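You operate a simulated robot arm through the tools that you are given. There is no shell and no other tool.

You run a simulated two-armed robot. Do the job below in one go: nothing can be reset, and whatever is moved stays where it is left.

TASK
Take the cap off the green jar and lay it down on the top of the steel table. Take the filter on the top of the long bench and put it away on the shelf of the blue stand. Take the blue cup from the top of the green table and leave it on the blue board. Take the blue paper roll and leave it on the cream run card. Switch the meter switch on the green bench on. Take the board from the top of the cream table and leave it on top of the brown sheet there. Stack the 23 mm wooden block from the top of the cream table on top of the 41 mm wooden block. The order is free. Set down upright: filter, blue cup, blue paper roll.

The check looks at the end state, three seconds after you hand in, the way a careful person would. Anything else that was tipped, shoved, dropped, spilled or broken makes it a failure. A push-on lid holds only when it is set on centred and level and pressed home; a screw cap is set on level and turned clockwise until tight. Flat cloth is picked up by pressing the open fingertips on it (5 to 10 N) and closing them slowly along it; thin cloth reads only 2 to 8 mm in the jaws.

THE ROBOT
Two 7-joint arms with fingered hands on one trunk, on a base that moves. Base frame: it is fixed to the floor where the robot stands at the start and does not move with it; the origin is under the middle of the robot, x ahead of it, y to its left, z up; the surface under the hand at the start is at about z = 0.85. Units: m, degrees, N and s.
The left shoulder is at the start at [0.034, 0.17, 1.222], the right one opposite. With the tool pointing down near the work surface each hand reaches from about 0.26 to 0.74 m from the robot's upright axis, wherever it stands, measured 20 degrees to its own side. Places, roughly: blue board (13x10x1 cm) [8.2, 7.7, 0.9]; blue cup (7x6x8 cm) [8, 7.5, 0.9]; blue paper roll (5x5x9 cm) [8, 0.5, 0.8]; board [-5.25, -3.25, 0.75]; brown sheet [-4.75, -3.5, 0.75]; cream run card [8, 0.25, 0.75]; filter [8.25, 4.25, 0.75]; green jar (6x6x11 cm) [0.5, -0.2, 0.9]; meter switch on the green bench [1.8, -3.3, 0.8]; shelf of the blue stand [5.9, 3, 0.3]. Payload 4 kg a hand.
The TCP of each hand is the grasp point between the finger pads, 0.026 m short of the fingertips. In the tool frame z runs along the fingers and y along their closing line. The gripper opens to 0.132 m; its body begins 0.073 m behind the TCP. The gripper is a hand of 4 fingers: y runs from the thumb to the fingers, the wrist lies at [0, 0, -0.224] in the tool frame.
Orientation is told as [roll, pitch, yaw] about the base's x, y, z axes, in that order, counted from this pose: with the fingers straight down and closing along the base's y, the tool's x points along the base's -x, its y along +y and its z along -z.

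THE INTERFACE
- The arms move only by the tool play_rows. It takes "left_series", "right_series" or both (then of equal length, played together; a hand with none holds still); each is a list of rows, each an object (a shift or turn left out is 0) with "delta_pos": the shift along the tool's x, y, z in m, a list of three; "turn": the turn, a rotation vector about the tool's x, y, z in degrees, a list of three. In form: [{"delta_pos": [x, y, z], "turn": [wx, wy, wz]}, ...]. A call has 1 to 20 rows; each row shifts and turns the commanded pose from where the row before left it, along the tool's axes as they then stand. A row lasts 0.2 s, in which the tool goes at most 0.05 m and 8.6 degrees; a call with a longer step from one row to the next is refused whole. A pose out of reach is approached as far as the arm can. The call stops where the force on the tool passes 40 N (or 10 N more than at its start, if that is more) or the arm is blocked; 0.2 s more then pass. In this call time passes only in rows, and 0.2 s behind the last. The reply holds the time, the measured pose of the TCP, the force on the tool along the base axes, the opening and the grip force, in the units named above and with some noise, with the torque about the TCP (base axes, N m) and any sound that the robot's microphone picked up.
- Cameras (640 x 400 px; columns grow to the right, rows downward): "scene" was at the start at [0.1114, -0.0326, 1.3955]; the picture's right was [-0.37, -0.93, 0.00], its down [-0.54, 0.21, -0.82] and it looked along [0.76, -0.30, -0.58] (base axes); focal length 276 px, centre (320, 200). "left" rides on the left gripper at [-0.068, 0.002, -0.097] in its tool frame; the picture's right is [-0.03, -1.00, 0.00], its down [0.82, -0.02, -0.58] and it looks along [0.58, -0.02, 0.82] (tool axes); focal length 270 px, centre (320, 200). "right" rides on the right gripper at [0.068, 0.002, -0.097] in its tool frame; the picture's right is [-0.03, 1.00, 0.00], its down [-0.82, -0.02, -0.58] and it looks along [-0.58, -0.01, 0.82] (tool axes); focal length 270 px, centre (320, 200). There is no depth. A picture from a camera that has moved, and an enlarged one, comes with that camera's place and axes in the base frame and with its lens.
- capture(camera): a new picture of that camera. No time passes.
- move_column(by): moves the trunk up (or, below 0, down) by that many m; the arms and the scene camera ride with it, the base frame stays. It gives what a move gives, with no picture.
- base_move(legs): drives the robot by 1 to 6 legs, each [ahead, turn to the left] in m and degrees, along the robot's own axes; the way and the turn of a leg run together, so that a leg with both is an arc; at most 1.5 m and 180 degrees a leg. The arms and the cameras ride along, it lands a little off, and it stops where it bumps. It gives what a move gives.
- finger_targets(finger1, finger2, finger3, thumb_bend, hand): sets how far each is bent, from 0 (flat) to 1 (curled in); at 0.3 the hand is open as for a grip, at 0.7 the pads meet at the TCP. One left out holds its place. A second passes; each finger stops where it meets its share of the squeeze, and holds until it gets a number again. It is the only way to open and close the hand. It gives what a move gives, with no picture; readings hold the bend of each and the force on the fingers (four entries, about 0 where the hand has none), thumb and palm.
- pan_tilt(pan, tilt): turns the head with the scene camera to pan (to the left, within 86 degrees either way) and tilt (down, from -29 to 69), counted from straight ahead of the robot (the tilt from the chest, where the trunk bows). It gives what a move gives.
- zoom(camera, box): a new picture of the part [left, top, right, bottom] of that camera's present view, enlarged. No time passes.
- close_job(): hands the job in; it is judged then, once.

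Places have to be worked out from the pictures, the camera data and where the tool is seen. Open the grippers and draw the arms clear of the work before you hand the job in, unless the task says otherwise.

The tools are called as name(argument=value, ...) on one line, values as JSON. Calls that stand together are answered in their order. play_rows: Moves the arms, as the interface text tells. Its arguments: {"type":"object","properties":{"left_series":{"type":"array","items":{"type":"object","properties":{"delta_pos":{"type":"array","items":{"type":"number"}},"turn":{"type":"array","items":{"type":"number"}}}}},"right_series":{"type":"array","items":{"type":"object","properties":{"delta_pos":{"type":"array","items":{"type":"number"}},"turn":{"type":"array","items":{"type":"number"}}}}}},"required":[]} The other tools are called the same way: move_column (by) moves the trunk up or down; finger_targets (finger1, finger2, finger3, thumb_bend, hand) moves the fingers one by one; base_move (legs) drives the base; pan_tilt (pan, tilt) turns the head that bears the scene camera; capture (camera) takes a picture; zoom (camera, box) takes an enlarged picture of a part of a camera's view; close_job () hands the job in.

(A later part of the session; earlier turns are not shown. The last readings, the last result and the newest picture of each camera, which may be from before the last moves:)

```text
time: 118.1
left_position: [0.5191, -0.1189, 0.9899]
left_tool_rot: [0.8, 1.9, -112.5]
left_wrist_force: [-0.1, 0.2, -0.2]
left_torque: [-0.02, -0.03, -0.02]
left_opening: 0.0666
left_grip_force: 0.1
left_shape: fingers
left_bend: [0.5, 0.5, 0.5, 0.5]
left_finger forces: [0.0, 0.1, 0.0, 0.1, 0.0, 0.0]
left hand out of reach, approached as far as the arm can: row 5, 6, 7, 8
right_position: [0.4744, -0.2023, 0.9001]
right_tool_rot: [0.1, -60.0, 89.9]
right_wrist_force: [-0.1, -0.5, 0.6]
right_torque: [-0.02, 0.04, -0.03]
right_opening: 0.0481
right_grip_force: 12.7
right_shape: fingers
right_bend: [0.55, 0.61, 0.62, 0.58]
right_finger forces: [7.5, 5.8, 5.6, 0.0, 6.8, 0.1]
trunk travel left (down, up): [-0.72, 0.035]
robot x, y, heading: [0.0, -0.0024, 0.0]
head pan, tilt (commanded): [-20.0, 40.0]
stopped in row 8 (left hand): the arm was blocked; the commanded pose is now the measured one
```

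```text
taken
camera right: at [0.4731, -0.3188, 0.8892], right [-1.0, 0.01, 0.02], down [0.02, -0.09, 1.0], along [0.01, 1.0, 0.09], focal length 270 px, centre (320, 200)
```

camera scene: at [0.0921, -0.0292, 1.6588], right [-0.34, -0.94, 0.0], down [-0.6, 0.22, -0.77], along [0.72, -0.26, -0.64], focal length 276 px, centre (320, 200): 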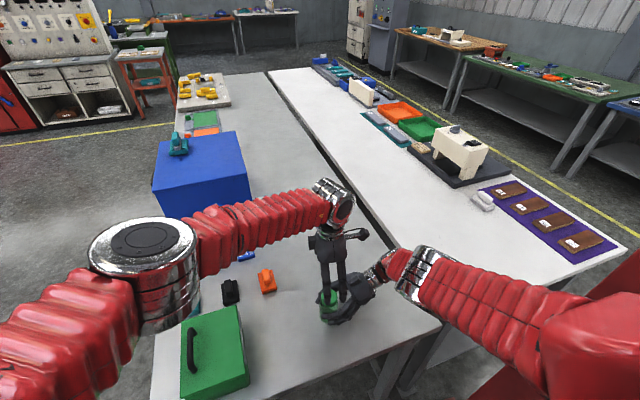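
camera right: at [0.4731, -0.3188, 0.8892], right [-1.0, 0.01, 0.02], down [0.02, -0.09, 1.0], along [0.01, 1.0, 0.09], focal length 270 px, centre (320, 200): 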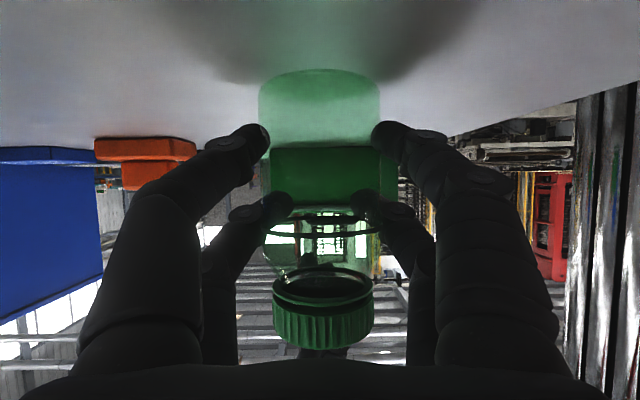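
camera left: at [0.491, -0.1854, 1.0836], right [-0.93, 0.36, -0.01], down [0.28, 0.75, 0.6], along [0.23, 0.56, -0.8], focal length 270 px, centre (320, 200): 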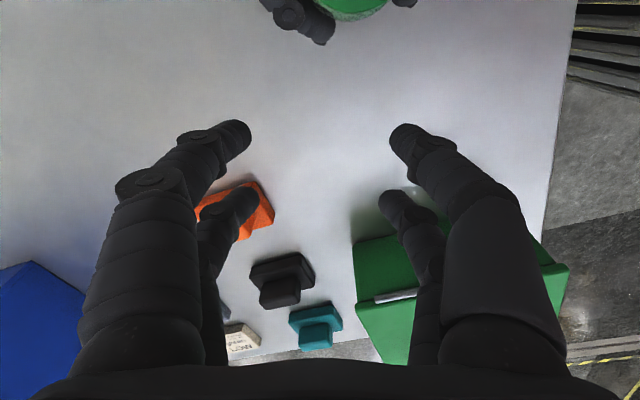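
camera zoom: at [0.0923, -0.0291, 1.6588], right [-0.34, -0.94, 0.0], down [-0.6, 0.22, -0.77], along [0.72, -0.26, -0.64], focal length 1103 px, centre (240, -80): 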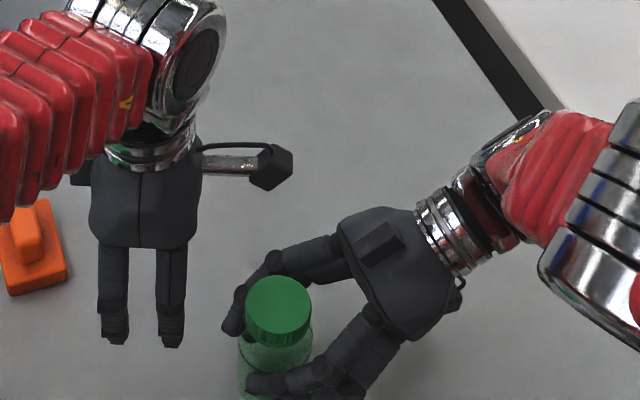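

At this trunk height the left arm can't get down to the cap, and lower the right elbow is in the way. Backing the base away 8 cm stretches both arms and solves both; first I release the jar and retract both hands.

finger_targets(hand="right", finger1=0.3, finger2=0.3, finger3=0.3, thumb_bend=0.3)

play_rows(right_series=[{"delta_pos": [0, 0, -0.03]}, {"delta_pos": [0, 0, -0.03]}, {"delta_pos": [0, 0, -0.03]}, {"delta_pos": [0, 0, -0.03]}, {"delta_pos": [-0.035, 0, -0.02]}, {"delta_pos": [-0.035, 0, -0.02]}], left_series=[{"delta_pos": [0, 0, -0.03]}, {"delta_pos": [0, 0, -0.04]}, {"delta_pos": [0, 0, -0.04]}, {"delta_pos": [0, 0, -0.04]}, {"delta_pos": [0, 0, 0]}, {"delta_pos": [0, 0, 0]}])

capture(camera="scene")

```text
time: 119.1
left_position: [0.5187, -0.1197, 0.9888]
left_tool_rot: [0.7, 1.8, -112.6]
left_wrist_force: [-0.3, 0.0, 0.0]
left_torque: [0.0, -0.01, 0.01]
left_opening: 0.0664
left_grip_force: 0.0
left_shape: fingers
left_bend: [0.5, 0.5, 0.5, 0.5]
left_finger forces: [0.1, 0.0, 0.1, 0.1, 0.1, 0.0]
right_position: [0.4746, -0.2006, 0.8998]
right_tool_rot: [0.2, -60.1, 89.9]
right_wrist_force: [0.2, -0.4, -0.4]
right_torque: [0.0, 0.03, 0.02]
right_opening: 0.1325
right_grip_force: 0.0
right_shape: fingers
right_bend: [0.3, 0.3, 0.3, 0.3]
right_finger forces: [0.0, 0.0, 0.0, 0.1, 0.0, 0.0]
trunk travel left (down, up): [-0.72, 0.035]
robot x, y, heading: [-0.001, 0.0007, -0.1]
head pan, tilt (commanded): [-20.0, 40.0]
```

```text
time: 120.5
left_position: [0.5122, -0.1279, 1.1391]
left_tool_rot: [0.7, 1.7, -112.9]
left_wrist_force: [0.4, -0.4, -0.6]
left_torque: [0.01, 0.04, 0.01]
left_opening: 0.0662
left_grip_force: 0.2
left_shape: fingers
left_bend: [0.5, 0.5, 0.5, 0.5]
left_finger forces: [0.1, 0.0, 0.0, 0.0, 0.1, 0.0]
right_position: [0.4747, -0.3042, 1.0401]
right_tool_rot: [0.3, -60.1, 89.8]
right_wrist_force: [0.3, -0.2, 0.2]
right_torque: [-0.02, 0.02, -0.07]
right_opening: 0.1325
right_grip_force: 0.0
right_shape: fingers
right_bend: [0.3, 0.3, 0.3, 0.3]
right_finger forces: [0.0, 0.0, 0.0, 0.1, 0.0, 0.0]
trunk travel left (down, up): [-0.72, 0.035]
robot x, y, heading: [-0.0009, -0.0002, -0.1]
head pan, tilt (commanded): [-20.0, 40.0]
```

```text
taken
camera scene: at [0.092, -0.0294, 1.6588], right [-0.34, -0.94, 0.0], down [-0.6, 0.22, -0.77], along [0.72, -0.26, -0.64], focal length 276 px, centre (320, 200)
```

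scene: 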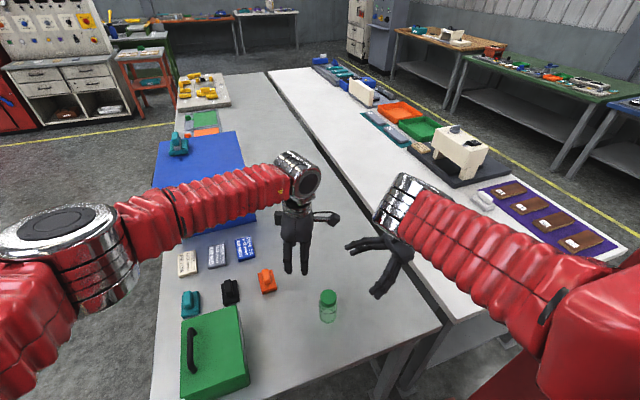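

The jar stands untouched. I back the base 8 cm and lower the trunk to +0.18.

base_move(legs=[[-0.08, 0]])

move_column(by=-0.09)

capture(camera="scene")

capture(camera="right")

```text
time: 121.6
left_position: [0.4281, -0.1272, 1.1406]
left_tool_rot: [0.9, 1.8, -112.9]
left_wrist_force: [-1.4, -0.3, 0.6]
left_torque: [-0.01, -0.02, 0.03]
left_opening: 0.0661
left_grip_force: 0.0
left_shape: fingers
left_bend: [0.5, 0.5, 0.5, 0.5]
left_finger forces: [0.1, 0.0, 0.0, 0.0, 0.0, 0.0]
right_position: [0.3928, -0.3034, 1.0407]
right_tool_rot: [-0.1, -60.0, 90.2]
right_wrist_force: [-0.4, -0.4, -0.4]
right_torque: [0.03, -0.03, 0.0]
right_opening: 0.1328
right_grip_force: 0.1
right_shape: fingers
right_bend: [0.3, 0.3, 0.3, 0.3]
right_finger forces: [0.0, 0.1, 0.0, 0.1, 0.0, 0.0]
trunk travel left (down, up): [-0.72, 0.035]
robot x, y, heading: [-0.08, 0.0024, -0.1]
head pan, tilt (commanded): [-20.0, 40.0]
```

```text
time: 122.8
left_position: [0.431, -0.1278, 1.0493]
left_tool_rot: [0.8, 1.7, -112.9]
left_wrist_force: [0.2, 0.1, -0.6]
left_torque: [-0.01, -0.01, 0.0]
left_opening: 0.0662
left_grip_force: 0.0
left_shape: fingers
left_bend: [0.5, 0.5, 0.5, 0.5]
left_finger forces: [0.0, 0.1, 0.0, 0.1, 0.0, 0.0]
right_position: [0.3941, -0.3042, 0.9506]
right_tool_rot: [0.1, -60.1, 90.0]
right_wrist_force: [-0.1, 0.0, -0.7]
right_torque: [0.0, 0.0, 0.01]
right_opening: 0.1324
right_grip_force: 0.0
right_shape: fingers
right_bend: [0.3, 0.3, 0.3, 0.3]
right_finger forces: [0.0, 0.0, 0.0, 0.0, 0.0, 0.0]
trunk travel left (down, up): [-0.63, 0.125]
robot x, y, heading: [-0.0809, -0.001, 0.0]
head pan, tilt (commanded): [-20.0, 40.0]
```

```text
taken
camera scene: at [0.0132, -0.0293, 1.5689], right [-0.34, -0.94, 0.0], down [-0.6, 0.22, -0.77], along [0.72, -0.26, -0.64], focal length 276 px, centre (320, 200)
```

scene: 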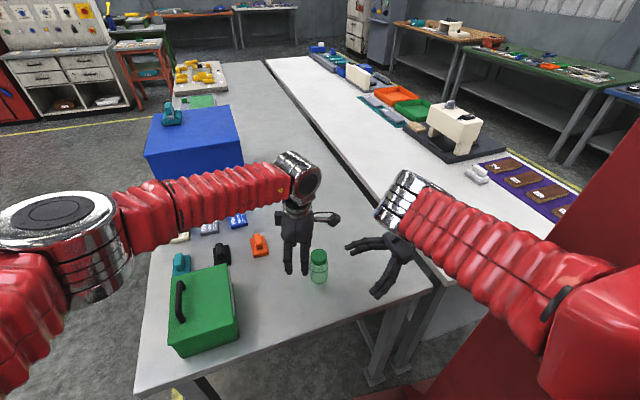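

```text
taken
camera right: at [0.3927, -0.4215, 0.9409], right [-1.0, 0.01, 0.02], down [0.02, -0.09, 1.0], along [0.01, 1.0, 0.09], focal length 270 px, centre (320, 200)
```

right: 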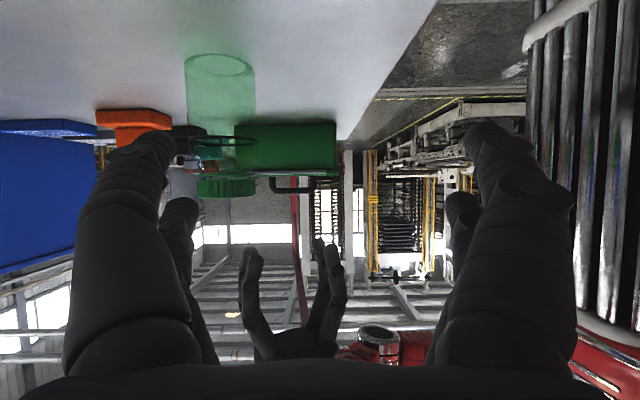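

The base moved back 8 cm and the jar is undisturbed. I realign the right hand with the jar and approach as before.

play_rows(right_series=[{"delta_pos": [0, -0.041, 0]}, {"delta_pos": [0, -0.0405, 0]}], left_series=[{"delta_pos": [0, 0, -0.03]}, {"delta_pos": [0, 0, -0.03]}])

capture(camera="right")

capture(camera="scene")

```text
time: 123.5
left_position: [0.4269, -0.1354, 1.111]
left_tool_rot: [0.9, 1.9, -113.1]
left_wrist_force: [-0.5, -1.4, 0.1]
left_torque: [0.15, -0.1, -0.03]
left_opening: 0.0663
left_grip_force: 0.1
left_shape: fingers
left_bend: [0.5, 0.5, 0.5, 0.5]
left_finger forces: [0.0, 0.1, 0.0, 0.0, 0.1, 0.1]
right_position: [0.476, -0.3094, 0.952]
right_tool_rot: [0.4, -60.3, 89.3]
right_wrist_force: [3.0, 4.0, 3.5]
right_torque: [-0.42, 0.09, 0.31]
right_opening: 0.1328
right_grip_force: 0.0
right_shape: fingers
right_bend: [0.3, 0.3, 0.3, 0.3]
right_finger forces: [0.2, 0.1, 0.0, 0.1, 0.0, 0.0]
trunk travel left (down, up): [-0.63, 0.125]
robot x, y, heading: [-0.081, -0.0002, -0.1]
head pan, tilt (commanded): [-20.0, 40.0]
```

```text
taken
camera right: at [0.4719, -0.4265, 0.9408], right [-1.0, 0.02, 0.02], down [0.02, -0.1, 0.99], along [0.02, 0.99, 0.1], focal length 270 px, centre (320, 200)
```

right: 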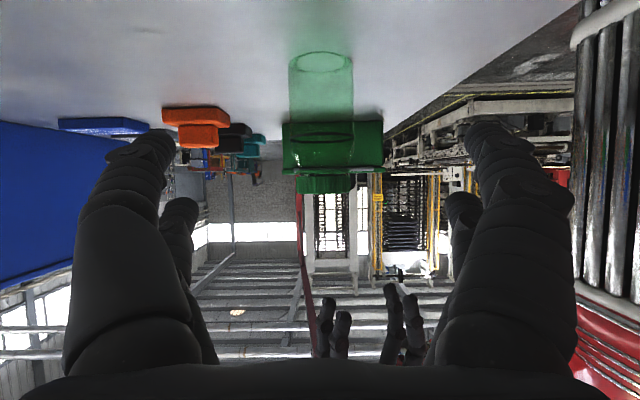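

```text
taken
camera scene: at [0.0102, -0.0363, 1.5689], right [-0.34, -0.94, 0.0], down [-0.6, 0.22, -0.77], along [0.72, -0.26, -0.64], focal length 276 px, centre (320, 200)
```

scene: 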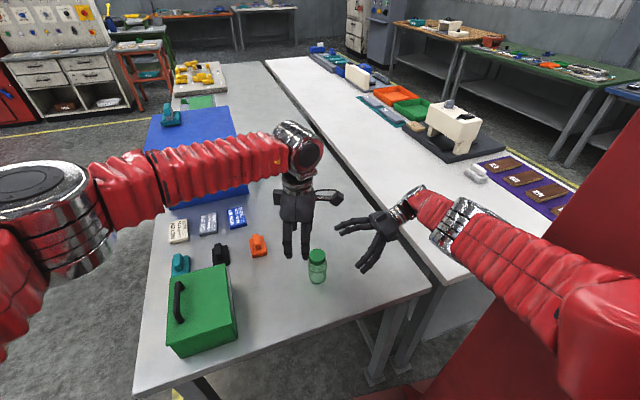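

The right wrist shows a few newtons and a torque; I check whether that is only a transient or contact with the column.

play_rows(right_series=[{"delta_pos": [0, 0, 0]}, {"delta_pos": [0, 0, 0]}])

pan_tilt(pan=-60, tilt=35)

capture(camera="scene")

```text
time: 124.0
left_position: [0.4304, -0.1267, 1.1106]
left_tool_rot: [0.8, 1.6, -112.9]
left_wrist_force: [0.3, -0.5, -0.8]
left_torque: [-0.07, 0.01, -0.02]
left_opening: 0.0664
left_grip_force: 0.1
left_shape: fingers
left_bend: [0.5, 0.5, 0.5, 0.5]
left_finger forces: [0.1, 0.0, 0.0, 0.1, 0.1, 0.0]
right_position: [0.4765, -0.3038, 0.9533]
right_tool_rot: [0.1, -59.9, 89.9]
right_wrist_force: [-0.2, 0.4, -0.4]
right_torque: [-0.05, -0.02, 0.01]
right_opening: 0.1329
right_grip_force: 0.2
right_shape: fingers
right_bend: [0.3, 0.3, 0.3, 0.3]
right_finger forces: [0.0, 0.0, 0.0, 0.0, 0.1, 0.0]
trunk travel left (down, up): [-0.63, 0.125]
robot x, y, heading: [-0.0812, -0.0011, 0.2]
head pan, tilt (commanded): [-20.0, 40.0]
```

```text
time: 125.1
left_position: [0.4301, -0.1291, 1.11]
left_tool_rot: [0.8, 1.6, -112.8]
left_wrist_force: [0.3, 0.5, 0.1]
left_torque: [0.0, -0.01, -0.03]
left_opening: 0.0665
left_grip_force: 0.0
left_shape: fingers
left_bend: [0.5, 0.5, 0.5, 0.5]
left_finger forces: [0.1, 0.0, 0.0, 0.0, 0.0, 0.0]
right_position: [0.4771, -0.3043, 0.9515]
right_tool_rot: [0.2, -60.0, 90.0]
right_wrist_force: [0.5, 0.5, -0.2]
right_torque: [-0.01, 0.0, 0.05]
right_opening: 0.1327
right_grip_force: 0.0
right_shape: fingers
right_bend: [0.3, 0.3, 0.3, 0.3]
right_finger forces: [0.0, 0.1, 0.1, 0.1, 0.0, 0.0]
trunk travel left (down, up): [-0.63, 0.125]
robot x, y, heading: [-0.0827, -0.0004, 0.1]
head pan, tilt (commanded): [-60.0, 35.0]
```

```text
taken
camera scene: at [-0.0226, -0.0767, 1.5764], right [-0.87, -0.5, 0.0], down [-0.29, 0.5, -0.82], along [0.41, -0.71, -0.57], focal length 276 px, centre (320, 200)
```

scene: 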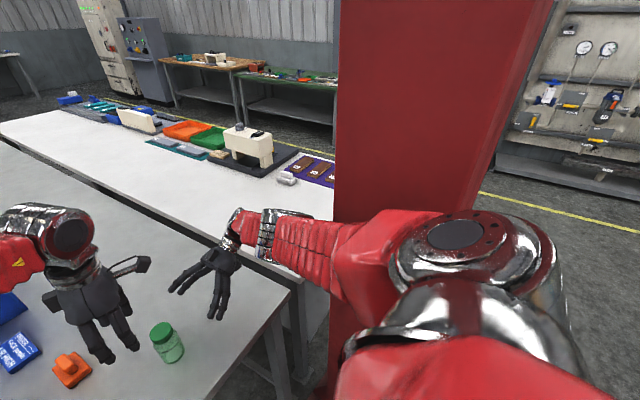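

That was only a transient. I advance the right hand around the jar again.

play_rows(right_series=[{"delta_pos": [-0.0014, 0.0003, 0.0286]}, {"delta_pos": [-0.0014, 0.0003, 0.0286]}, {"delta_pos": [-0.0014, 0.0003, 0.0286]}, {"delta_pos": [-0.0013, 0.0003, 0.0286]}, {"delta_pos": [0, 0, 0]}])

capture(camera="right")

capture(camera="scene")

```text
time: 126.3
left_position: [0.4293, -0.1278, 1.1107]
left_tool_rot: [0.9, 1.8, -112.8]
left_wrist_force: [-0.2, 0.2, 0.1]
left_torque: [-0.03, 0.0, -0.04]
left_opening: 0.0661
left_grip_force: 0.0
left_shape: fingers
left_bend: [0.5, 0.5, 0.5, 0.5]
left_finger forces: [0.0, 0.1, 0.1, 0.1, 0.1, 0.0]
right_position: [0.4753, -0.2016, 0.8975]
right_tool_rot: [0.3, -60.0, 89.9]
right_wrist_force: [0.2, 1.1, -0.2]
right_torque: [0.01, -0.02, 0.0]
right_opening: 0.133
right_grip_force: 0.0
right_shape: fingers
right_bend: [0.3, 0.3, 0.3, 0.3]
right_finger forces: [0.0, 0.0, 0.0, 0.0, 0.0, 0.0]
trunk travel left (down, up): [-0.63, 0.125]
robot x, y, heading: [-0.0814, -0.0005, -0.2]
head pan, tilt (commanded): [-60.0, 35.0]
```

```text
taken
camera right: at [0.472, -0.3188, 0.8878], right [-1.0, 0.01, 0.02], down [0.02, -0.09, 1.0], along [0.01, 1.0, 0.09], focal length 270 px, centre (320, 200)
```

right: 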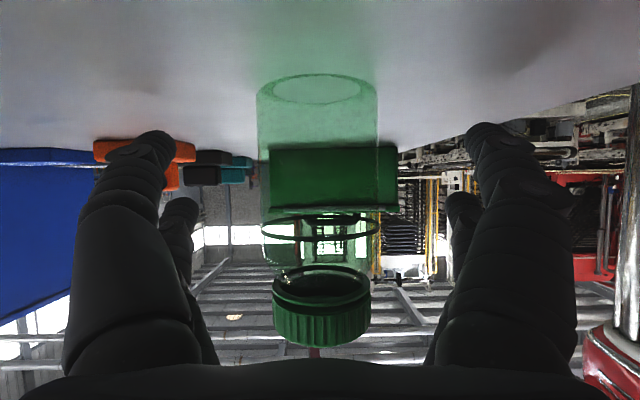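

```text
taken
camera scene: at [-0.0228, -0.0766, 1.5764], right [-0.87, -0.5, 0.0], down [-0.29, 0.5, -0.82], along [0.41, -0.71, -0.57], focal length 276 px, centre (320, 200)
```

scene: 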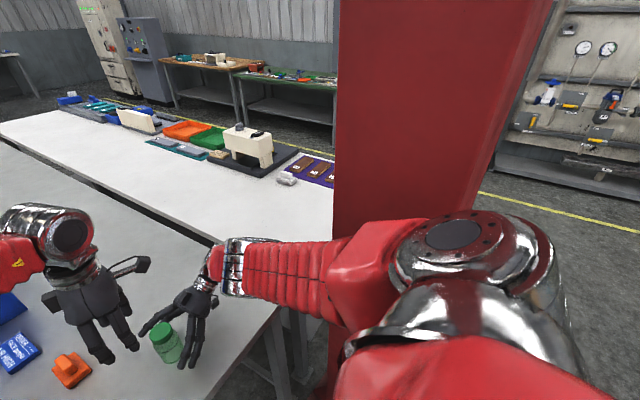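

The jar is between the right fingers again and the right elbow is well clear. I bring the left hand over the cap, levelled, down to z≈1.0 to confirm it can reach.

play_rows(left_series=[{"turn": [0.9, -1.8, 0]}, {"delta_pos": [-0.0207, 0.0343, 0.0]}, {"delta_pos": [-0.0207, 0.0343, 0.0]}, {"delta_pos": [0, 0, 0.03]}, {"delta_pos": [0, 0, 0.03]}, {"delta_pos": [0, 0, 0.03]}, {"delta_pos": [0, 0, 0.02]}])

capture(camera="left")

capture(camera="scene")

```text
time: 127.9
left_position: [0.4698, -0.1428, 1.0051]
left_tool_rot: [0.4, 0.3, -111.6]
left_wrist_force: [0.1, -0.2, 0.2]
left_torque: [-0.04, 0.01, 0.0]
left_opening: 0.0659
left_grip_force: 0.1
left_shape: fingers
left_bend: [0.5, 0.5, 0.5, 0.5]
left_finger forces: [0.0, 0.0, 0.0, 0.0, 0.0, 0.0]
left hand out of reach, approached as far as the arm can: row 3, 6, 7
right_position: [0.4755, -0.2013, 0.8991]
right_tool_rot: [0.1, -59.9, 89.9]
right_wrist_force: [-0.9, 0.8, 0.2]
right_torque: [-0.03, -0.03, 0.0]
right_opening: 0.1329
right_grip_force: 0.0
right_shape: fingers
right_bend: [0.3, 0.3, 0.3, 0.3]
right_finger forces: [0.0, 0.0, 0.1, 0.0, 0.0, 0.0]
trunk travel left (down, up): [-0.63, 0.125]
robot x, y, heading: [-0.0778, 0.002, -0.1]
head pan, tilt (commanded): [-60.0, 35.0]
```

```text
taken
camera left: at [0.446, -0.2063, 1.1012], right [-0.94, 0.34, -0.01], down [0.28, 0.76, 0.58], along [0.21, 0.54, -0.81], focal length 270 px, centre (320, 200)
```

left: 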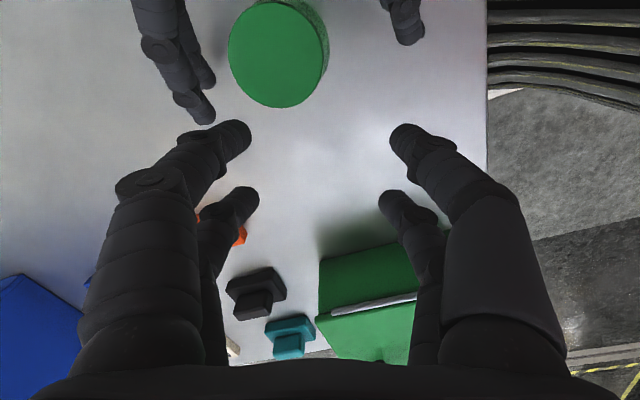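

```text
taken
camera scene: at [-0.0223, -0.0756, 1.5765], right [-0.87, -0.5, 0.0], down [-0.29, 0.5, -0.82], along [0.41, -0.71, -0.57], focal length 276 px, centre (320, 200)
```

scene: 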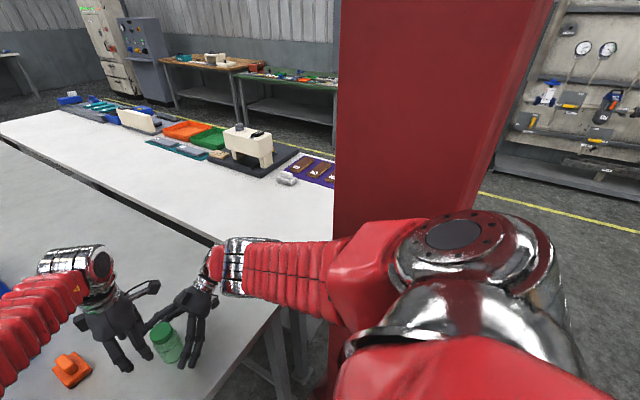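

The left arm is at its maximum reach here. Turning the base about 15° right (and a bit forward) brings the left shoulder nearer while keeping the right arm stretched, so I withdraw both hands again first.

play_rows(right_series=[{"delta_pos": [0, 0, -0.03]}, {"delta_pos": [0, 0, -0.03]}, {"delta_pos": [0, 0, -0.03]}, {"delta_pos": [0, 0, -0.03]}, {"delta_pos": [-0.035, 0, -0.02]}, {"delta_pos": [-0.035, 0, -0.02]}], left_series=[{"delta_pos": [0, 0, -0.04]}, {"delta_pos": [0, 0, -0.04]}, {"delta_pos": [0, 0, -0.04]}, {"delta_pos": [-0.02, -0.03, -0.03]}, {"delta_pos": [-0.02, -0.03, -0.0]}, {"delta_pos": [0, 0, 0]}])

base_move(legs=[[0.03, -15]])

pan_tilt(pan=-10, tilt=40)

capture(camera="scene")

```text
time: 129.3
left_position: [0.3863, -0.1687, 1.1509]
left_tool_rot: [-0.1, -0.2, -112.9]
left_wrist_force: [-0.4, -0.8, -0.3]
left_torque: [0.0, -0.01, -0.01]
left_opening: 0.0661
left_grip_force: 0.1
left_shape: fingers
left_bend: [0.5, 0.5, 0.5, 0.5]
left_finger forces: [0.0, 0.1, 0.0, 0.0, 0.0, 0.0]
right_position: [0.4744, -0.3072, 1.0387]
right_tool_rot: [0.4, -60.0, 89.9]
right_wrist_force: [-0.1, -0.4, 0.6]
right_torque: [-0.02, -0.05, 0.0]
right_opening: 0.1332
right_grip_force: 0.1
right_shape: fingers
right_bend: [0.3, 0.3, 0.3, 0.3]
right_finger forces: [0.0, 0.0, 0.1, 0.0, 0.1, 0.0]
trunk travel left (down, up): [-0.63, 0.125]
robot x, y, heading: [-0.0787, 0.0001, 0.2]
head pan, tilt (commanded): [-60.0, 35.0]
```

```text
time: 130.7
left_position: [0.3535, -0.2877, 1.1511]
left_tool_rot: [-0.1, -0.2, -127.8]
left_wrist_force: [-0.6, 0.8, 0.8]
left_torque: [-0.01, 0.03, 0.0]
left_opening: 0.0661
left_grip_force: 0.0
left_shape: fingers
left_bend: [0.5, 0.5, 0.5, 0.5]
left_finger forces: [0.0, 0.0, 0.0, 0.0, 0.0, 0.0]
right_position: [0.4032, -0.4431, 1.0377]
right_tool_rot: [0.2, -60.0, 75.0]
right_wrist_force: [-1.0, -0.3, -0.1]
right_torque: [-0.03, -0.01, 0.01]
right_opening: 0.1331
right_grip_force: 0.1
right_shape: fingers
right_bend: [0.3, 0.3, 0.3, 0.3]
right_finger forces: [0.0, 0.0, 0.0, 0.0, 0.0, 0.0]
trunk travel left (down, up): [-0.63, 0.125]
robot x, y, heading: [-0.0494, 0.011, -14.3]
head pan, tilt (commanded): [-60.0, 35.0]
```

```text
time: 131.9
left_position: [0.3543, -0.2882, 1.1513]
left_tool_rot: [-0.2, -0.2, -127.8]
left_wrist_force: [0.1, -0.3, 0.8]
left_torque: [0.05, -0.04, 0.02]
left_opening: 0.0657
left_grip_force: 0.2
left_shape: fingers
left_bend: [0.5, 0.5, 0.5, 0.5]
left_finger forces: [0.1, 0.0, 0.0, 0.0, 0.0, 0.0]
right_position: [0.4037, -0.4413, 1.0389]
right_tool_rot: [0.3, -60.0, 75.0]
right_wrist_force: [0.4, -0.9, -0.6]
right_torque: [0.0, -0.04, -0.01]
right_opening: 0.1327
right_grip_force: 0.2
right_shape: fingers
right_bend: [0.3, 0.3, 0.3, 0.3]
right_finger forces: [0.0, 0.0, 0.0, 0.0, 0.0, 0.0]
trunk travel left (down, up): [-0.63, 0.125]
robot x, y, heading: [-0.0496, 0.0102, -14.7]
head pan, tilt (commanded): [-10.0, 40.0]
```

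```text
taken
camera scene: at [0.0403, -0.0277, 1.5688], right [-0.42, -0.91, 0.0], down [-0.59, 0.27, -0.77], along [0.7, -0.32, -0.64], focal length 276 px, centre (320, 200)
```

scene: 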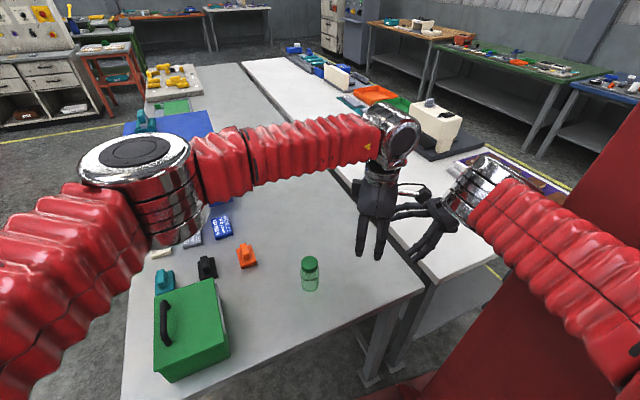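

Base is now at (-0.05, 0.01), heading -14.7°. I move the left hand over the jar (high), lower the trunk 4 cm, turn the right hand back to point along +y and bring it to the pre-grasp.

play_rows(left_series=[{"delta_pos": [0.0373, 0.00935, -0.01]}, {"delta_pos": [0.0373, 0.00935, -0.01]}, {"delta_pos": [0.0373, 0.00935, -0.01]}, {"delta_pos": [0.0373, 0.00935, -0.01]}])

move_column(by=-0.04)

play_rows(right_series=[{"turn": [-6.5, 0, -3.75]}, {"turn": [-6.5, 0, -3.75]}, {"delta_pos": [-0.0069, -0.01775, 0.035]}, {"delta_pos": [-0.0069, -0.01775, 0.035]}, {"delta_pos": [-0.0069, -0.01775, 0.035]}, {"delta_pos": [-0.0069, -0.01775, 0.035]}])

capture(camera="scene")

capture(camera="right")

```text
time: 132.9
left_position: [0.4756, -0.1901, 1.1929]
left_tool_rot: [-0.1, 0.0, -127.9]
left_wrist_force: [0.3, -0.5, -0.2]
left_torque: [0.02, 0.02, -0.01]
left_opening: 0.0659
left_grip_force: 0.1
left_shape: fingers
left_bend: [0.5, 0.5, 0.5, 0.5]
left_finger forces: [0.0, 0.0, 0.1, 0.0, 0.0, 0.0]
right_position: [0.4042, -0.4413, 1.0387]
right_tool_rot: [0.3, -59.9, 75.0]
right_wrist_force: [-0.5, 0.6, -1.1]
right_torque: [0.0, 0.01, -0.01]
right_opening: 0.1329
right_grip_force: 0.0
right_shape: fingers
right_bend: [0.3, 0.3, 0.3, 0.3]
right_finger forces: [0.0, 0.1, 0.0, 0.1, 0.0, 0.0]
trunk travel left (down, up): [-0.63, 0.125]
robot x, y, heading: [-0.0507, 0.0121, -14.7]
head pan, tilt (commanded): [-10.0, 40.0]
```

```text
time: 133.7
left_position: [0.4764, -0.1936, 1.1532]
left_tool_rot: [-0.2, 0.0, -127.8]
left_wrist_force: [-0.2, -0.3, -0.1]
left_torque: [0.0, 0.0, -0.01]
left_opening: 0.0659
left_grip_force: 0.0
left_shape: fingers
left_bend: [0.5, 0.5, 0.5, 0.5]
left_finger forces: [0.0, 0.1, 0.0, 0.0, 0.1, 0.0]
right_position: [0.4038, -0.4426, 0.999]
right_tool_rot: [0.1, -59.9, 75.1]
right_wrist_force: [-0.3, -0.1, -0.9]
right_torque: [-0.01, 0.02, 0.05]
right_opening: 0.1329
right_grip_force: 0.0
right_shape: fingers
right_bend: [0.3, 0.3, 0.3, 0.3]
right_finger forces: [0.1, 0.0, 0.1, 0.0, 0.1, 0.1]
trunk travel left (down, up): [-0.59, 0.165]
robot x, y, heading: [-0.0515, 0.01, -14.5]
head pan, tilt (commanded): [-10.0, 40.0]
```

```text
time: 135.1
left_position: [0.4752, -0.1916, 1.153]
left_tool_rot: [0.0, 0.0, -127.9]
left_wrist_force: [0.4, -0.1, 0.0]
left_torque: [-0.04, 0.02, 0.02]
left_opening: 0.0661
left_grip_force: 0.1
left_shape: fingers
left_bend: [0.5, 0.5, 0.5, 0.5]
left_finger forces: [0.0, 0.0, 0.0, 0.0, 0.0, 0.0]
right_position: [0.4636, -0.3036, 0.9609]
right_tool_rot: [0.3, -59.9, 89.7]
right_wrist_force: [-0.3, -0.7, 0.1]
right_torque: [0.04, -0.04, -0.05]
right_opening: 0.1328
right_grip_force: 0.1
right_shape: fingers
right_bend: [0.3, 0.3, 0.3, 0.3]
right_finger forces: [0.0, 0.1, 0.0, 0.1, 0.0, 0.0]
right hand out of reach, approached as far as the arm can: row 2, 6
trunk travel left (down, up): [-0.59, 0.165]
robot x, y, heading: [-0.0499, 0.0118, -14.6]
head pan, tilt (commanded): [-10.0, 40.0]
```

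```text
taken
camera scene: at [0.0405, -0.0252, 1.529], right [-0.41, -0.91, 0.0], down [-0.58, 0.27, -0.77], along [0.7, -0.32, -0.64], focal length 276 px, centre (320, 200)
```

scene: 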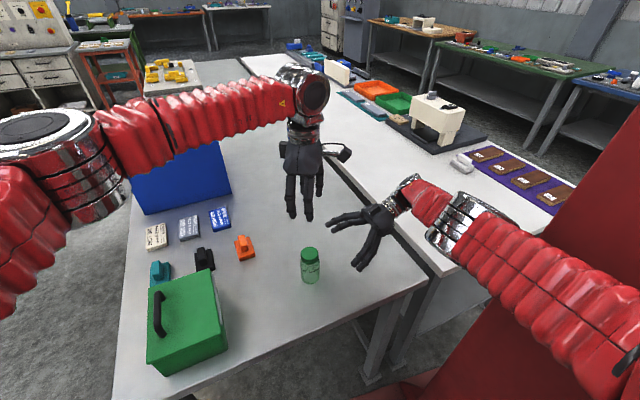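

```text
taken
camera right: at [0.4619, -0.421, 0.9504], right [-1.0, 0.01, 0.02], down [0.02, -0.09, 1.0], along [0.02, 1.0, 0.09], focal length 270 px, centre (320, 200)
```

right: 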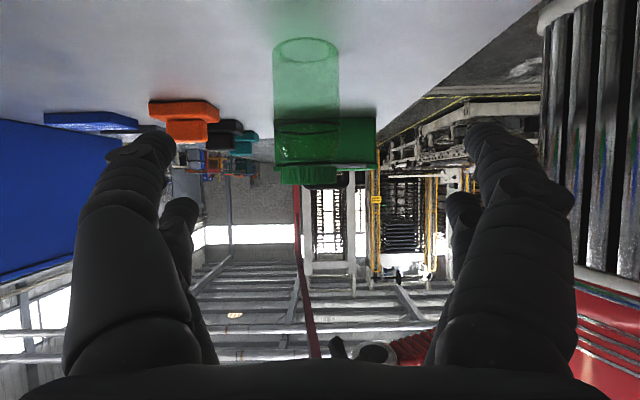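

Right hand is near the pre-grasp. I advance it around the jar (with a small sideways correction).

play_rows(right_series=[{"delta_pos": [0.0, -0.012, 0]}, {"delta_pos": [0.00075, 0, 0.0296]}, {"delta_pos": [0.00075, 0, 0.0296]}, {"delta_pos": [0.00075, 0, 0.0296]}, {"delta_pos": [0.00075, 0, 0.0296]}, {"delta_pos": [0, 0, 0]}])

capture(camera="right")

capture(camera="scene")

```text
time: 136.5
left_position: [0.4756, -0.1924, 1.152]
left_tool_rot: [0.0, -0.1, -127.8]
left_wrist_force: [0.4, 0.5, 0.0]
left_torque: [-0.01, 0.0, 0.01]
left_opening: 0.0661
left_grip_force: 0.0
left_shape: fingers
left_bend: [0.5, 0.5, 0.5, 0.5]
left_finger forces: [0.0, 0.1, 0.0, 0.0, 0.0, 0.1]
right_position: [0.4717, -0.2004, 0.9043]
right_tool_rot: [0.2, -60.1, 89.9]
right_wrist_force: [-0.2, 0.2, 0.5]
right_torque: [-0.01, 0.01, 0.0]
right_opening: 0.1332
right_grip_force: 0.2
right_shape: fingers
right_bend: [0.3, 0.3, 0.3, 0.3]
right_finger forces: [0.0, 0.0, 0.0, 0.0, 0.1, 0.0]
right hand out of reach, approached as far as the arm can: row 1
trunk travel left (down, up): [-0.59, 0.165]
robot x, y, heading: [-0.0508, 0.0085, -14.2]
head pan, tilt (commanded): [-10.0, 40.0]
```

```text
taken
camera right: at [0.4688, -0.3179, 0.893], right [-1.0, 0.01, 0.02], down [0.02, -0.09, 1.0], along [0.01, 1.0, 0.09], focal length 270 px, centre (320, 200)
```

right: 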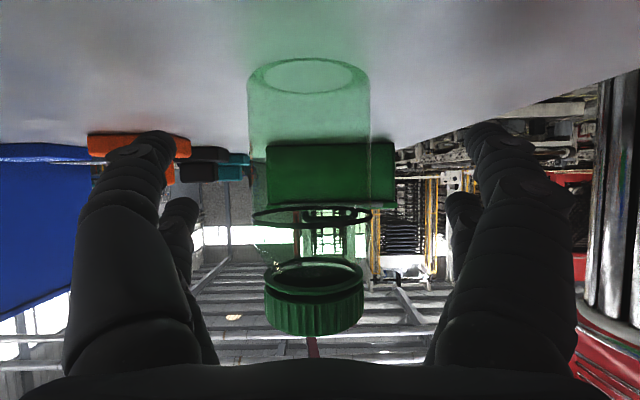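

```text
taken
camera scene: at [0.0419, -0.0273, 1.5288], right [-0.41, -0.91, 0.0], down [-0.59, 0.27, -0.77], along [0.7, -0.32, -0.64], focal length 276 px, centre (320, 200)
```

scene: 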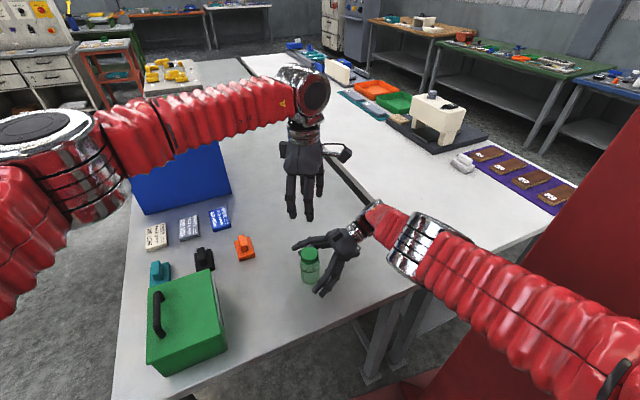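

Small correction (5 mm sideways, 5 mm down), then I test the left hand's reach down over the cap before gripping.

play_rows(right_series=[{"delta_pos": [0.0043, -0.0045, 0.0025]}, {"delta_pos": [0, 0, 0]}, {"delta_pos": [0, 0, 0]}, {"delta_pos": [0, 0, 0]}, {"delta_pos": [0, 0, 0]}], left_series=[{"delta_pos": [0, 0, 0.03]}, {"delta_pos": [0, 0, 0.03]}, {"delta_pos": [0, 0, 0.03]}, {"delta_pos": [0, 0, 0.03]}, {"delta_pos": [0, 0, 0.025]}])

capture(camera="left")

capture(camera="right")

capture(camera="scene")

```text
time: 137.7
left_position: [0.4753, -0.1935, 1.0072]
left_tool_rot: [-0.2, 0.0, -127.8]
left_wrist_force: [-0.8, 0.4, 0.5]
left_torque: [0.01, 0.01, 0.01]
left_opening: 0.0661
left_grip_force: 0.0
left_shape: fingers
left_bend: [0.5, 0.5, 0.5, 0.5]
left_finger forces: [0.0, 0.0, 0.1, 0.0, 0.0, 0.1]
right_position: [0.4726, -0.1992, 0.8994]
right_tool_rot: [0.3, -60.0, 89.9]
right_wrist_force: [-0.6, -0.8, -0.2]
right_torque: [0.01, -0.01, 0.03]
right_opening: 0.1327
right_grip_force: 0.0
right_shape: fingers
right_bend: [0.3, 0.3, 0.3, 0.3]
right_finger forces: [0.1, 0.1, 0.0, 0.0, 0.1, 0.0]
right hand out of reach, approached as far as the arm can: row 1
trunk travel left (down, up): [-0.59, 0.165]
robot x, y, heading: [-0.0513, 0.0119, -14.7]
head pan, tilt (commanded): [-10.0, 40.0]
```

```text
taken
camera left: at [0.4344, -0.248, 1.1034], right [-0.81, 0.59, 0.0], down [0.49, 0.66, 0.58], along [0.34, 0.47, -0.82], focal length 270 px, centre (320, 200)
```

left: 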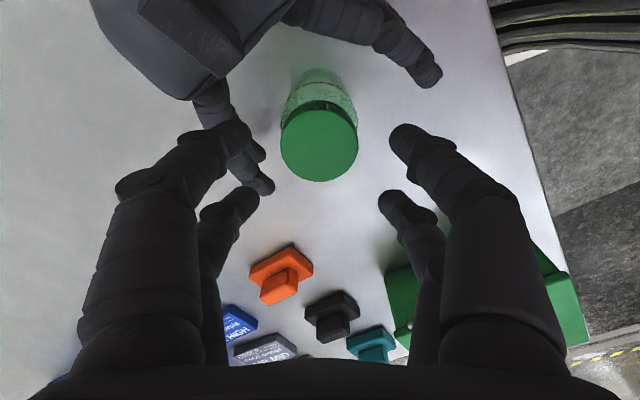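

```text
taken
camera right: at [0.4699, -0.3175, 0.8897], right [-1.0, 0.01, 0.02], down [0.02, -0.09, 1.0], along [0.01, 1.0, 0.09], focal length 270 px, centre (320, 200)
```

right: 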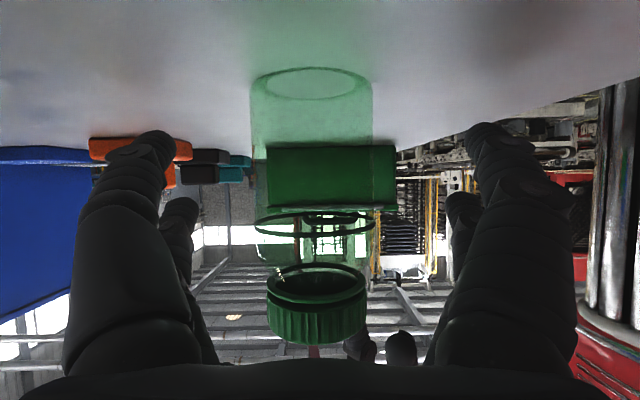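

```text
taken
camera scene: at [0.0422, -0.0276, 1.5287], right [-0.41, -0.91, 0.0], down [-0.59, 0.27, -0.77], along [0.7, -0.32, -0.64], focal length 276 px, centre (320, 200)
```

scene: 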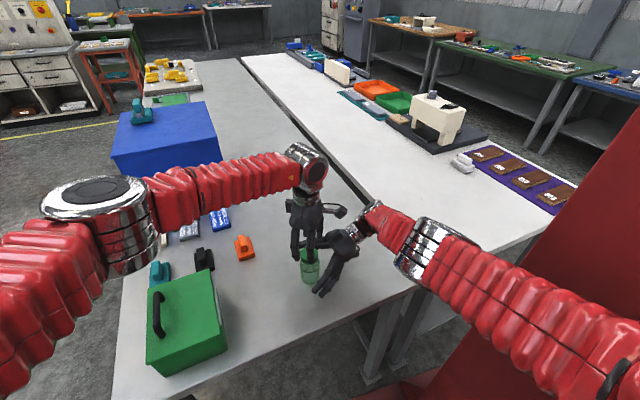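

The left hand reaches. I close the right hand on the jar with the thumb bent a little less, because the jar sits 4 mm toward the thumb side.

finger_targets(hand="right", finger1=0.54, finger2=0.54, finger3=0.54, thumb_bend=0.48)

finger_targets(hand="right", finger1=0.68, finger2=0.7, finger3=0.7, thumb_bend=0.58)

capture(camera="right")

capture(camera="left")

```text
time: 138.7
left_position: [0.4757, -0.1936, 1.0074]
left_tool_rot: [-0.1, 0.0, -127.9]
left_wrist_force: [0.5, -0.3, -0.6]
left_torque: [0.01, -0.02, -0.03]
left_opening: 0.0661
left_grip_force: 0.1
left_shape: fingers
left_bend: [0.5, 0.5, 0.5, 0.5]
left_finger forces: [0.0, 0.1, 0.0, 0.1, 0.0, 0.0]
right_position: [0.4724, -0.2001, 0.9004]
right_tool_rot: [0.2, -60.0, 89.9]
right_wrist_force: [0.0, 0.6, 0.1]
right_torque: [-0.01, -0.05, 0.0]
right_opening: 0.0631
right_grip_force: 0.1
right_shape: fingers
right_bend: [0.54, 0.54, 0.54, 0.48]
right_finger forces: [0.1, 0.0, 0.0, 0.0, 0.0, 0.0]
trunk travel left (down, up): [-0.59, 0.165]
robot x, y, heading: [-0.0522, 0.0106, -14.6]
head pan, tilt (commanded): [-10.0, 40.0]
```

```text
time: 139.7
left_position: [0.4758, -0.192, 1.0081]
left_tool_rot: [-0.1, 0.0, -127.8]
left_wrist_force: [-0.3, 0.0, -0.8]
left_torque: [-0.03, 0.01, 0.01]
left_opening: 0.0661
left_grip_force: 0.1
left_shape: fingers
left_bend: [0.5, 0.5, 0.5, 0.5]
left_finger forces: [0.1, 0.1, 0.0, 0.1, 0.0, 0.1]
right_position: [0.4722, -0.1998, 0.9003]
right_tool_rot: [0.3, -59.9, 90.0]
right_wrist_force: [0.2, 0.3, 2.1]
right_torque: [-0.06, 0.07, -0.02]
right_opening: 0.0484
right_grip_force: 11.3
right_shape: fingers
right_bend: [0.58, 0.64, 0.61, 0.55]
right_finger forces: [6.6, 4.6, 6.4, 0.0, 4.6, 0.0]
trunk travel left (down, up): [-0.59, 0.165]
robot x, y, heading: [-0.0502, 0.009, -14.4]
head pan, tilt (commanded): [-10.0, 40.0]
```

```text
taken
camera right: at [0.4697, -0.3173, 0.89], right [-1.0, 0.01, 0.02], down [0.02, -0.09, 1.0], along [0.01, 1.0, 0.09], focal length 270 px, centre (320, 200)
```

right: 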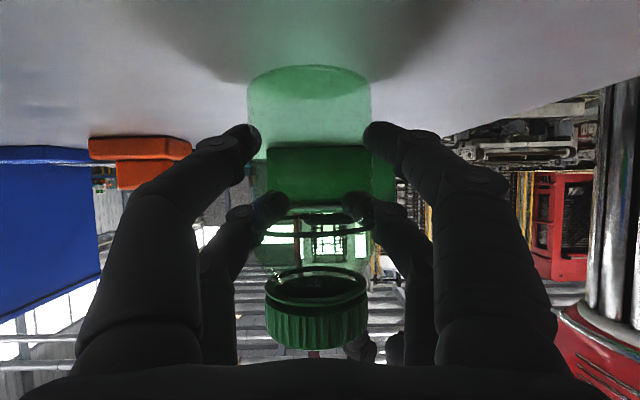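

```text
taken
camera left: at [0.4341, -0.2479, 1.104], right [-0.81, 0.59, 0.0], down [0.49, 0.66, 0.58], along [0.34, 0.47, -0.82], focal length 270 px, centre (320, 200)
```

left: 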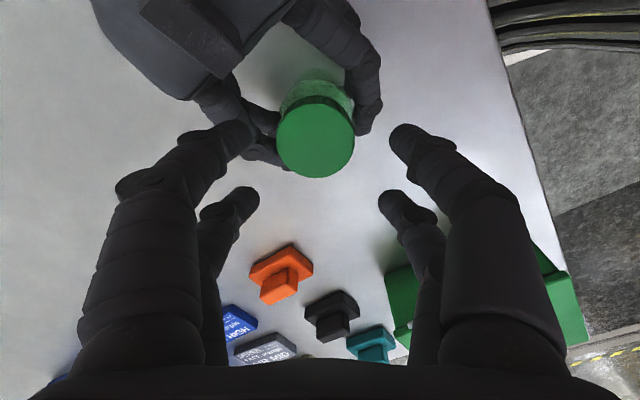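

Jar firmly held (11 N) and upright. I turn the left hand to about -95°, trim position and lower onto the cap.

play_rows(left_series=[{"turn": [0, 0, -8.25]}, {"turn": [0, 0, -8.25]}, {"turn": [0, 0, -8.25]}, {"turn": [0, 0, -8.25]}, {"delta_pos": [-0.0029, 0.001, 0]}, {"delta_pos": [0, 0, 0.02]}, {"delta_pos": [0, 0, 0.02]}])

capture(camera="left")

zoom(camera="scene", box=[240, 190, 400, 290])

capture(camera="right")

```text
time: 141.3
left_position: [0.4762, -0.196, 0.9703]
left_tool_rot: [-0.1, 0.0, -94.8]
left_wrist_force: [1.8, 3.0, 17.6]
left_torque: [-0.29, 0.01, -0.03]
left_opening: 0.0705
left_grip_force: 0.0
left_shape: fingers
left_bend: [0.49, 0.5, 0.5, 0.5]
left_finger forces: [0.1, 0.1, 0.0, 0.0, 0.0, 0.1]
right_position: [0.471, -0.1995, 0.8983]
right_tool_rot: [0.5, -59.8, 89.7]
right_wrist_force: [0.1, -0.3, -10.4]
right_torque: [0.43, 0.04, 0.05]
right_opening: 0.0479
right_grip_force: 11.8
right_shape: fingers
right_bend: [0.59, 0.64, 0.6, 0.55]
right_finger forces: [5.9, 4.6, 8.7, 0.0, 4.7, 0.1]
trunk travel left (down, up): [-0.59, 0.165]
robot x, y, heading: [-0.0469, 0.0116, -14.4]
head pan, tilt (commanded): [-10.0, 40.0]
```

```text
taken
camera left: at [0.4716, -0.2643, 1.0664], right [-1.0, 0.06, 0.0], down [0.05, 0.82, 0.58], along [0.03, 0.57, -0.82], focal length 270 px, centre (320, 200)
```

left: 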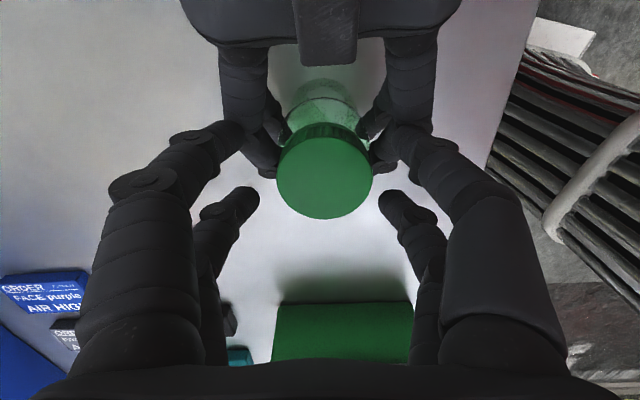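

```text
4.00 times, centred on (320, 240) of scene
camera zoom: at [0.0411, -0.0268, 1.5289], right [-0.41, -0.91, 0.0], down [-0.59, 0.27, -0.77], along [0.7, -0.32, -0.64], focal length 1103 px, centre (320, 40)
```

zoom: 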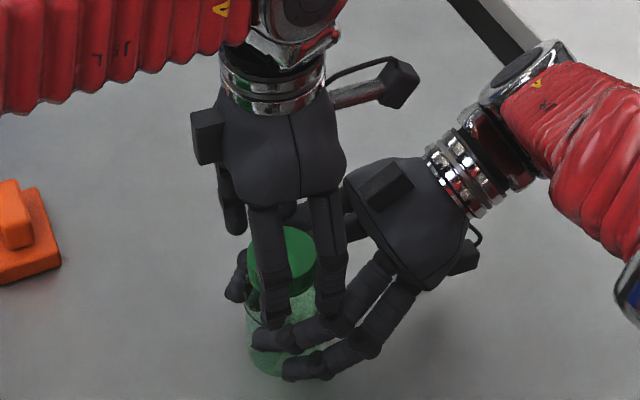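

```text
taken
camera right: at [0.4681, -0.3179, 0.8889], right [-1.0, 0.01, 0.03], down [0.02, -0.09, 1.0], along [0.01, 1.0, 0.09], focal length 270 px, centre (320, 200)
```

right: 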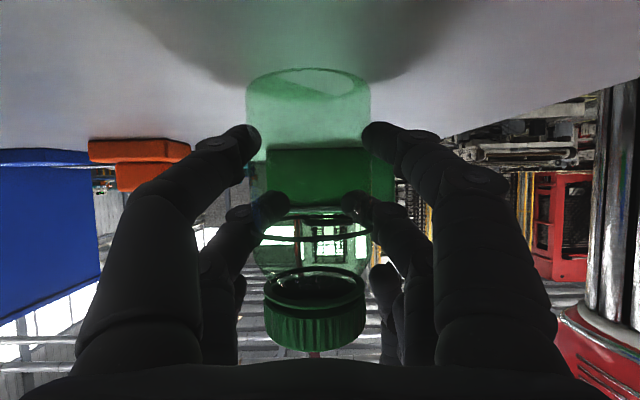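

The left fingers rest on the right hand's knuckles (17 N), so I lift the left a little. I'll re-grip the jar with the right hand 1 cm further back, at its fingertips, to make room.

play_rows(left_series=[{"delta_pos": [0, 0, -0.02]}, {"delta_pos": [0, 0, -0.02]}])

finger_targets(hand="right", finger1=0.46, finger2=0.46, finger3=0.46, thumb_bend=0.46)

play_rows(right_series=[{"delta_pos": [0.0087, -0.003, -0.007]}, {"delta_pos": [0, 0, 0]}])

capture(camera="right")

```text
time: 141.9
left_position: [0.4744, -0.1957, 1.0065]
left_tool_rot: [-0.2, 0.0, -94.9]
left_wrist_force: [-0.8, -0.9, -0.4]
left_torque: [-0.01, 0.03, 0.01]
left_opening: 0.0663
left_grip_force: 0.0
left_shape: fingers
left_bend: [0.5, 0.5, 0.5, 0.5]
left_finger forces: [0.1, 0.0, 0.0, 0.0, 0.1, 0.1]
right_position: [0.472, -0.1988, 0.9006]
right_tool_rot: [0.1, -60.1, 90.2]
right_wrist_force: [0.5, 0.3, 1.4]
right_torque: [-0.01, -0.01, 0.04]
right_opening: 0.0459
right_grip_force: 8.8
right_shape: fingers
right_bend: [0.59, 0.66, 0.64, 0.55]
right_finger forces: [5.0, 3.0, 4.7, 0.0, 3.8, 0.0]
trunk travel left (down, up): [-0.59, 0.165]
robot x, y, heading: [-0.051, 0.0118, -14.4]
head pan, tilt (commanded): [-10.0, 40.0]
```

```text
time: 142.9
left_position: [0.4751, -0.1957, 1.0066]
left_tool_rot: [-0.2, -0.1, -94.7]
left_wrist_force: [0.4, 0.9, 0.6]
left_torque: [0.0, 0.0, 0.03]
left_opening: 0.0659
left_grip_force: 0.0
left_shape: fingers
left_bend: [0.5, 0.5, 0.5, 0.5]
left_finger forces: [0.0, 0.1, 0.0, 0.0, 0.1, 0.0]
right_position: [0.4725, -0.1994, 0.9005]
right_tool_rot: [0.2, -60.0, 90.0]
right_wrist_force: [-0.1, 0.9, 0.5]
right_torque: [0.01, -0.03, 0.01]
right_opening: 0.0785
right_grip_force: 0.1
right_shape: fingers
right_bend: [0.46, 0.46, 0.46, 0.46]
right_finger forces: [0.0, 0.1, 0.0, 0.0, 0.1, 0.1]
trunk travel left (down, up): [-0.59, 0.165]
robot x, y, heading: [-0.0478, 0.0126, -14.5]
head pan, tilt (commanded): [-10.0, 40.0]
```

```text
time: 143.5
left_position: [0.4756, -0.1959, 1.0065]
left_tool_rot: [-0.2, 0.0, -94.8]
left_wrist_force: [0.1, 1.3, -0.2]
left_torque: [0.01, 0.0, 0.01]
left_opening: 0.0656
left_grip_force: 0.1
left_shape: fingers
left_bend: [0.5, 0.5, 0.5, 0.5]
left_finger forces: [0.0, 0.0, 0.0, 0.1, 0.0, 0.0]
right_position: [0.4692, -0.2088, 0.9014]
right_tool_rot: [0.2, -60.1, 90.0]
right_wrist_force: [-0.5, -0.2, 0.7]
right_torque: [-0.01, 0.01, 0.03]
right_opening: 0.0789
right_grip_force: 0.0
right_shape: fingers
right_bend: [0.46, 0.46, 0.46, 0.46]
right_finger forces: [0.0, 0.0, 0.0, 0.0, 0.1, 0.1]
right hand out of reach, approached as far as the arm can: row 1
trunk travel left (down, up): [-0.59, 0.165]
robot x, y, heading: [-0.0476, 0.0141, -14.5]
head pan, tilt (commanded): [-10.0, 40.0]
```

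```text
taken
camera right: at [0.4665, -0.3259, 0.8904], right [-1.0, 0.01, 0.02], down [0.02, -0.09, 1.0], along [0.01, 1.0, 0.09], focal length 270 px, centre (320, 200)
```

right: 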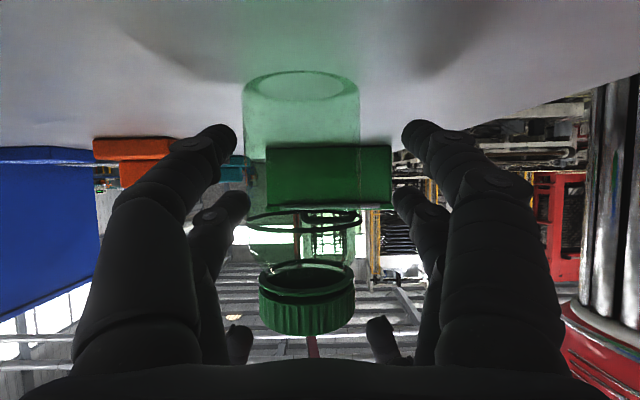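

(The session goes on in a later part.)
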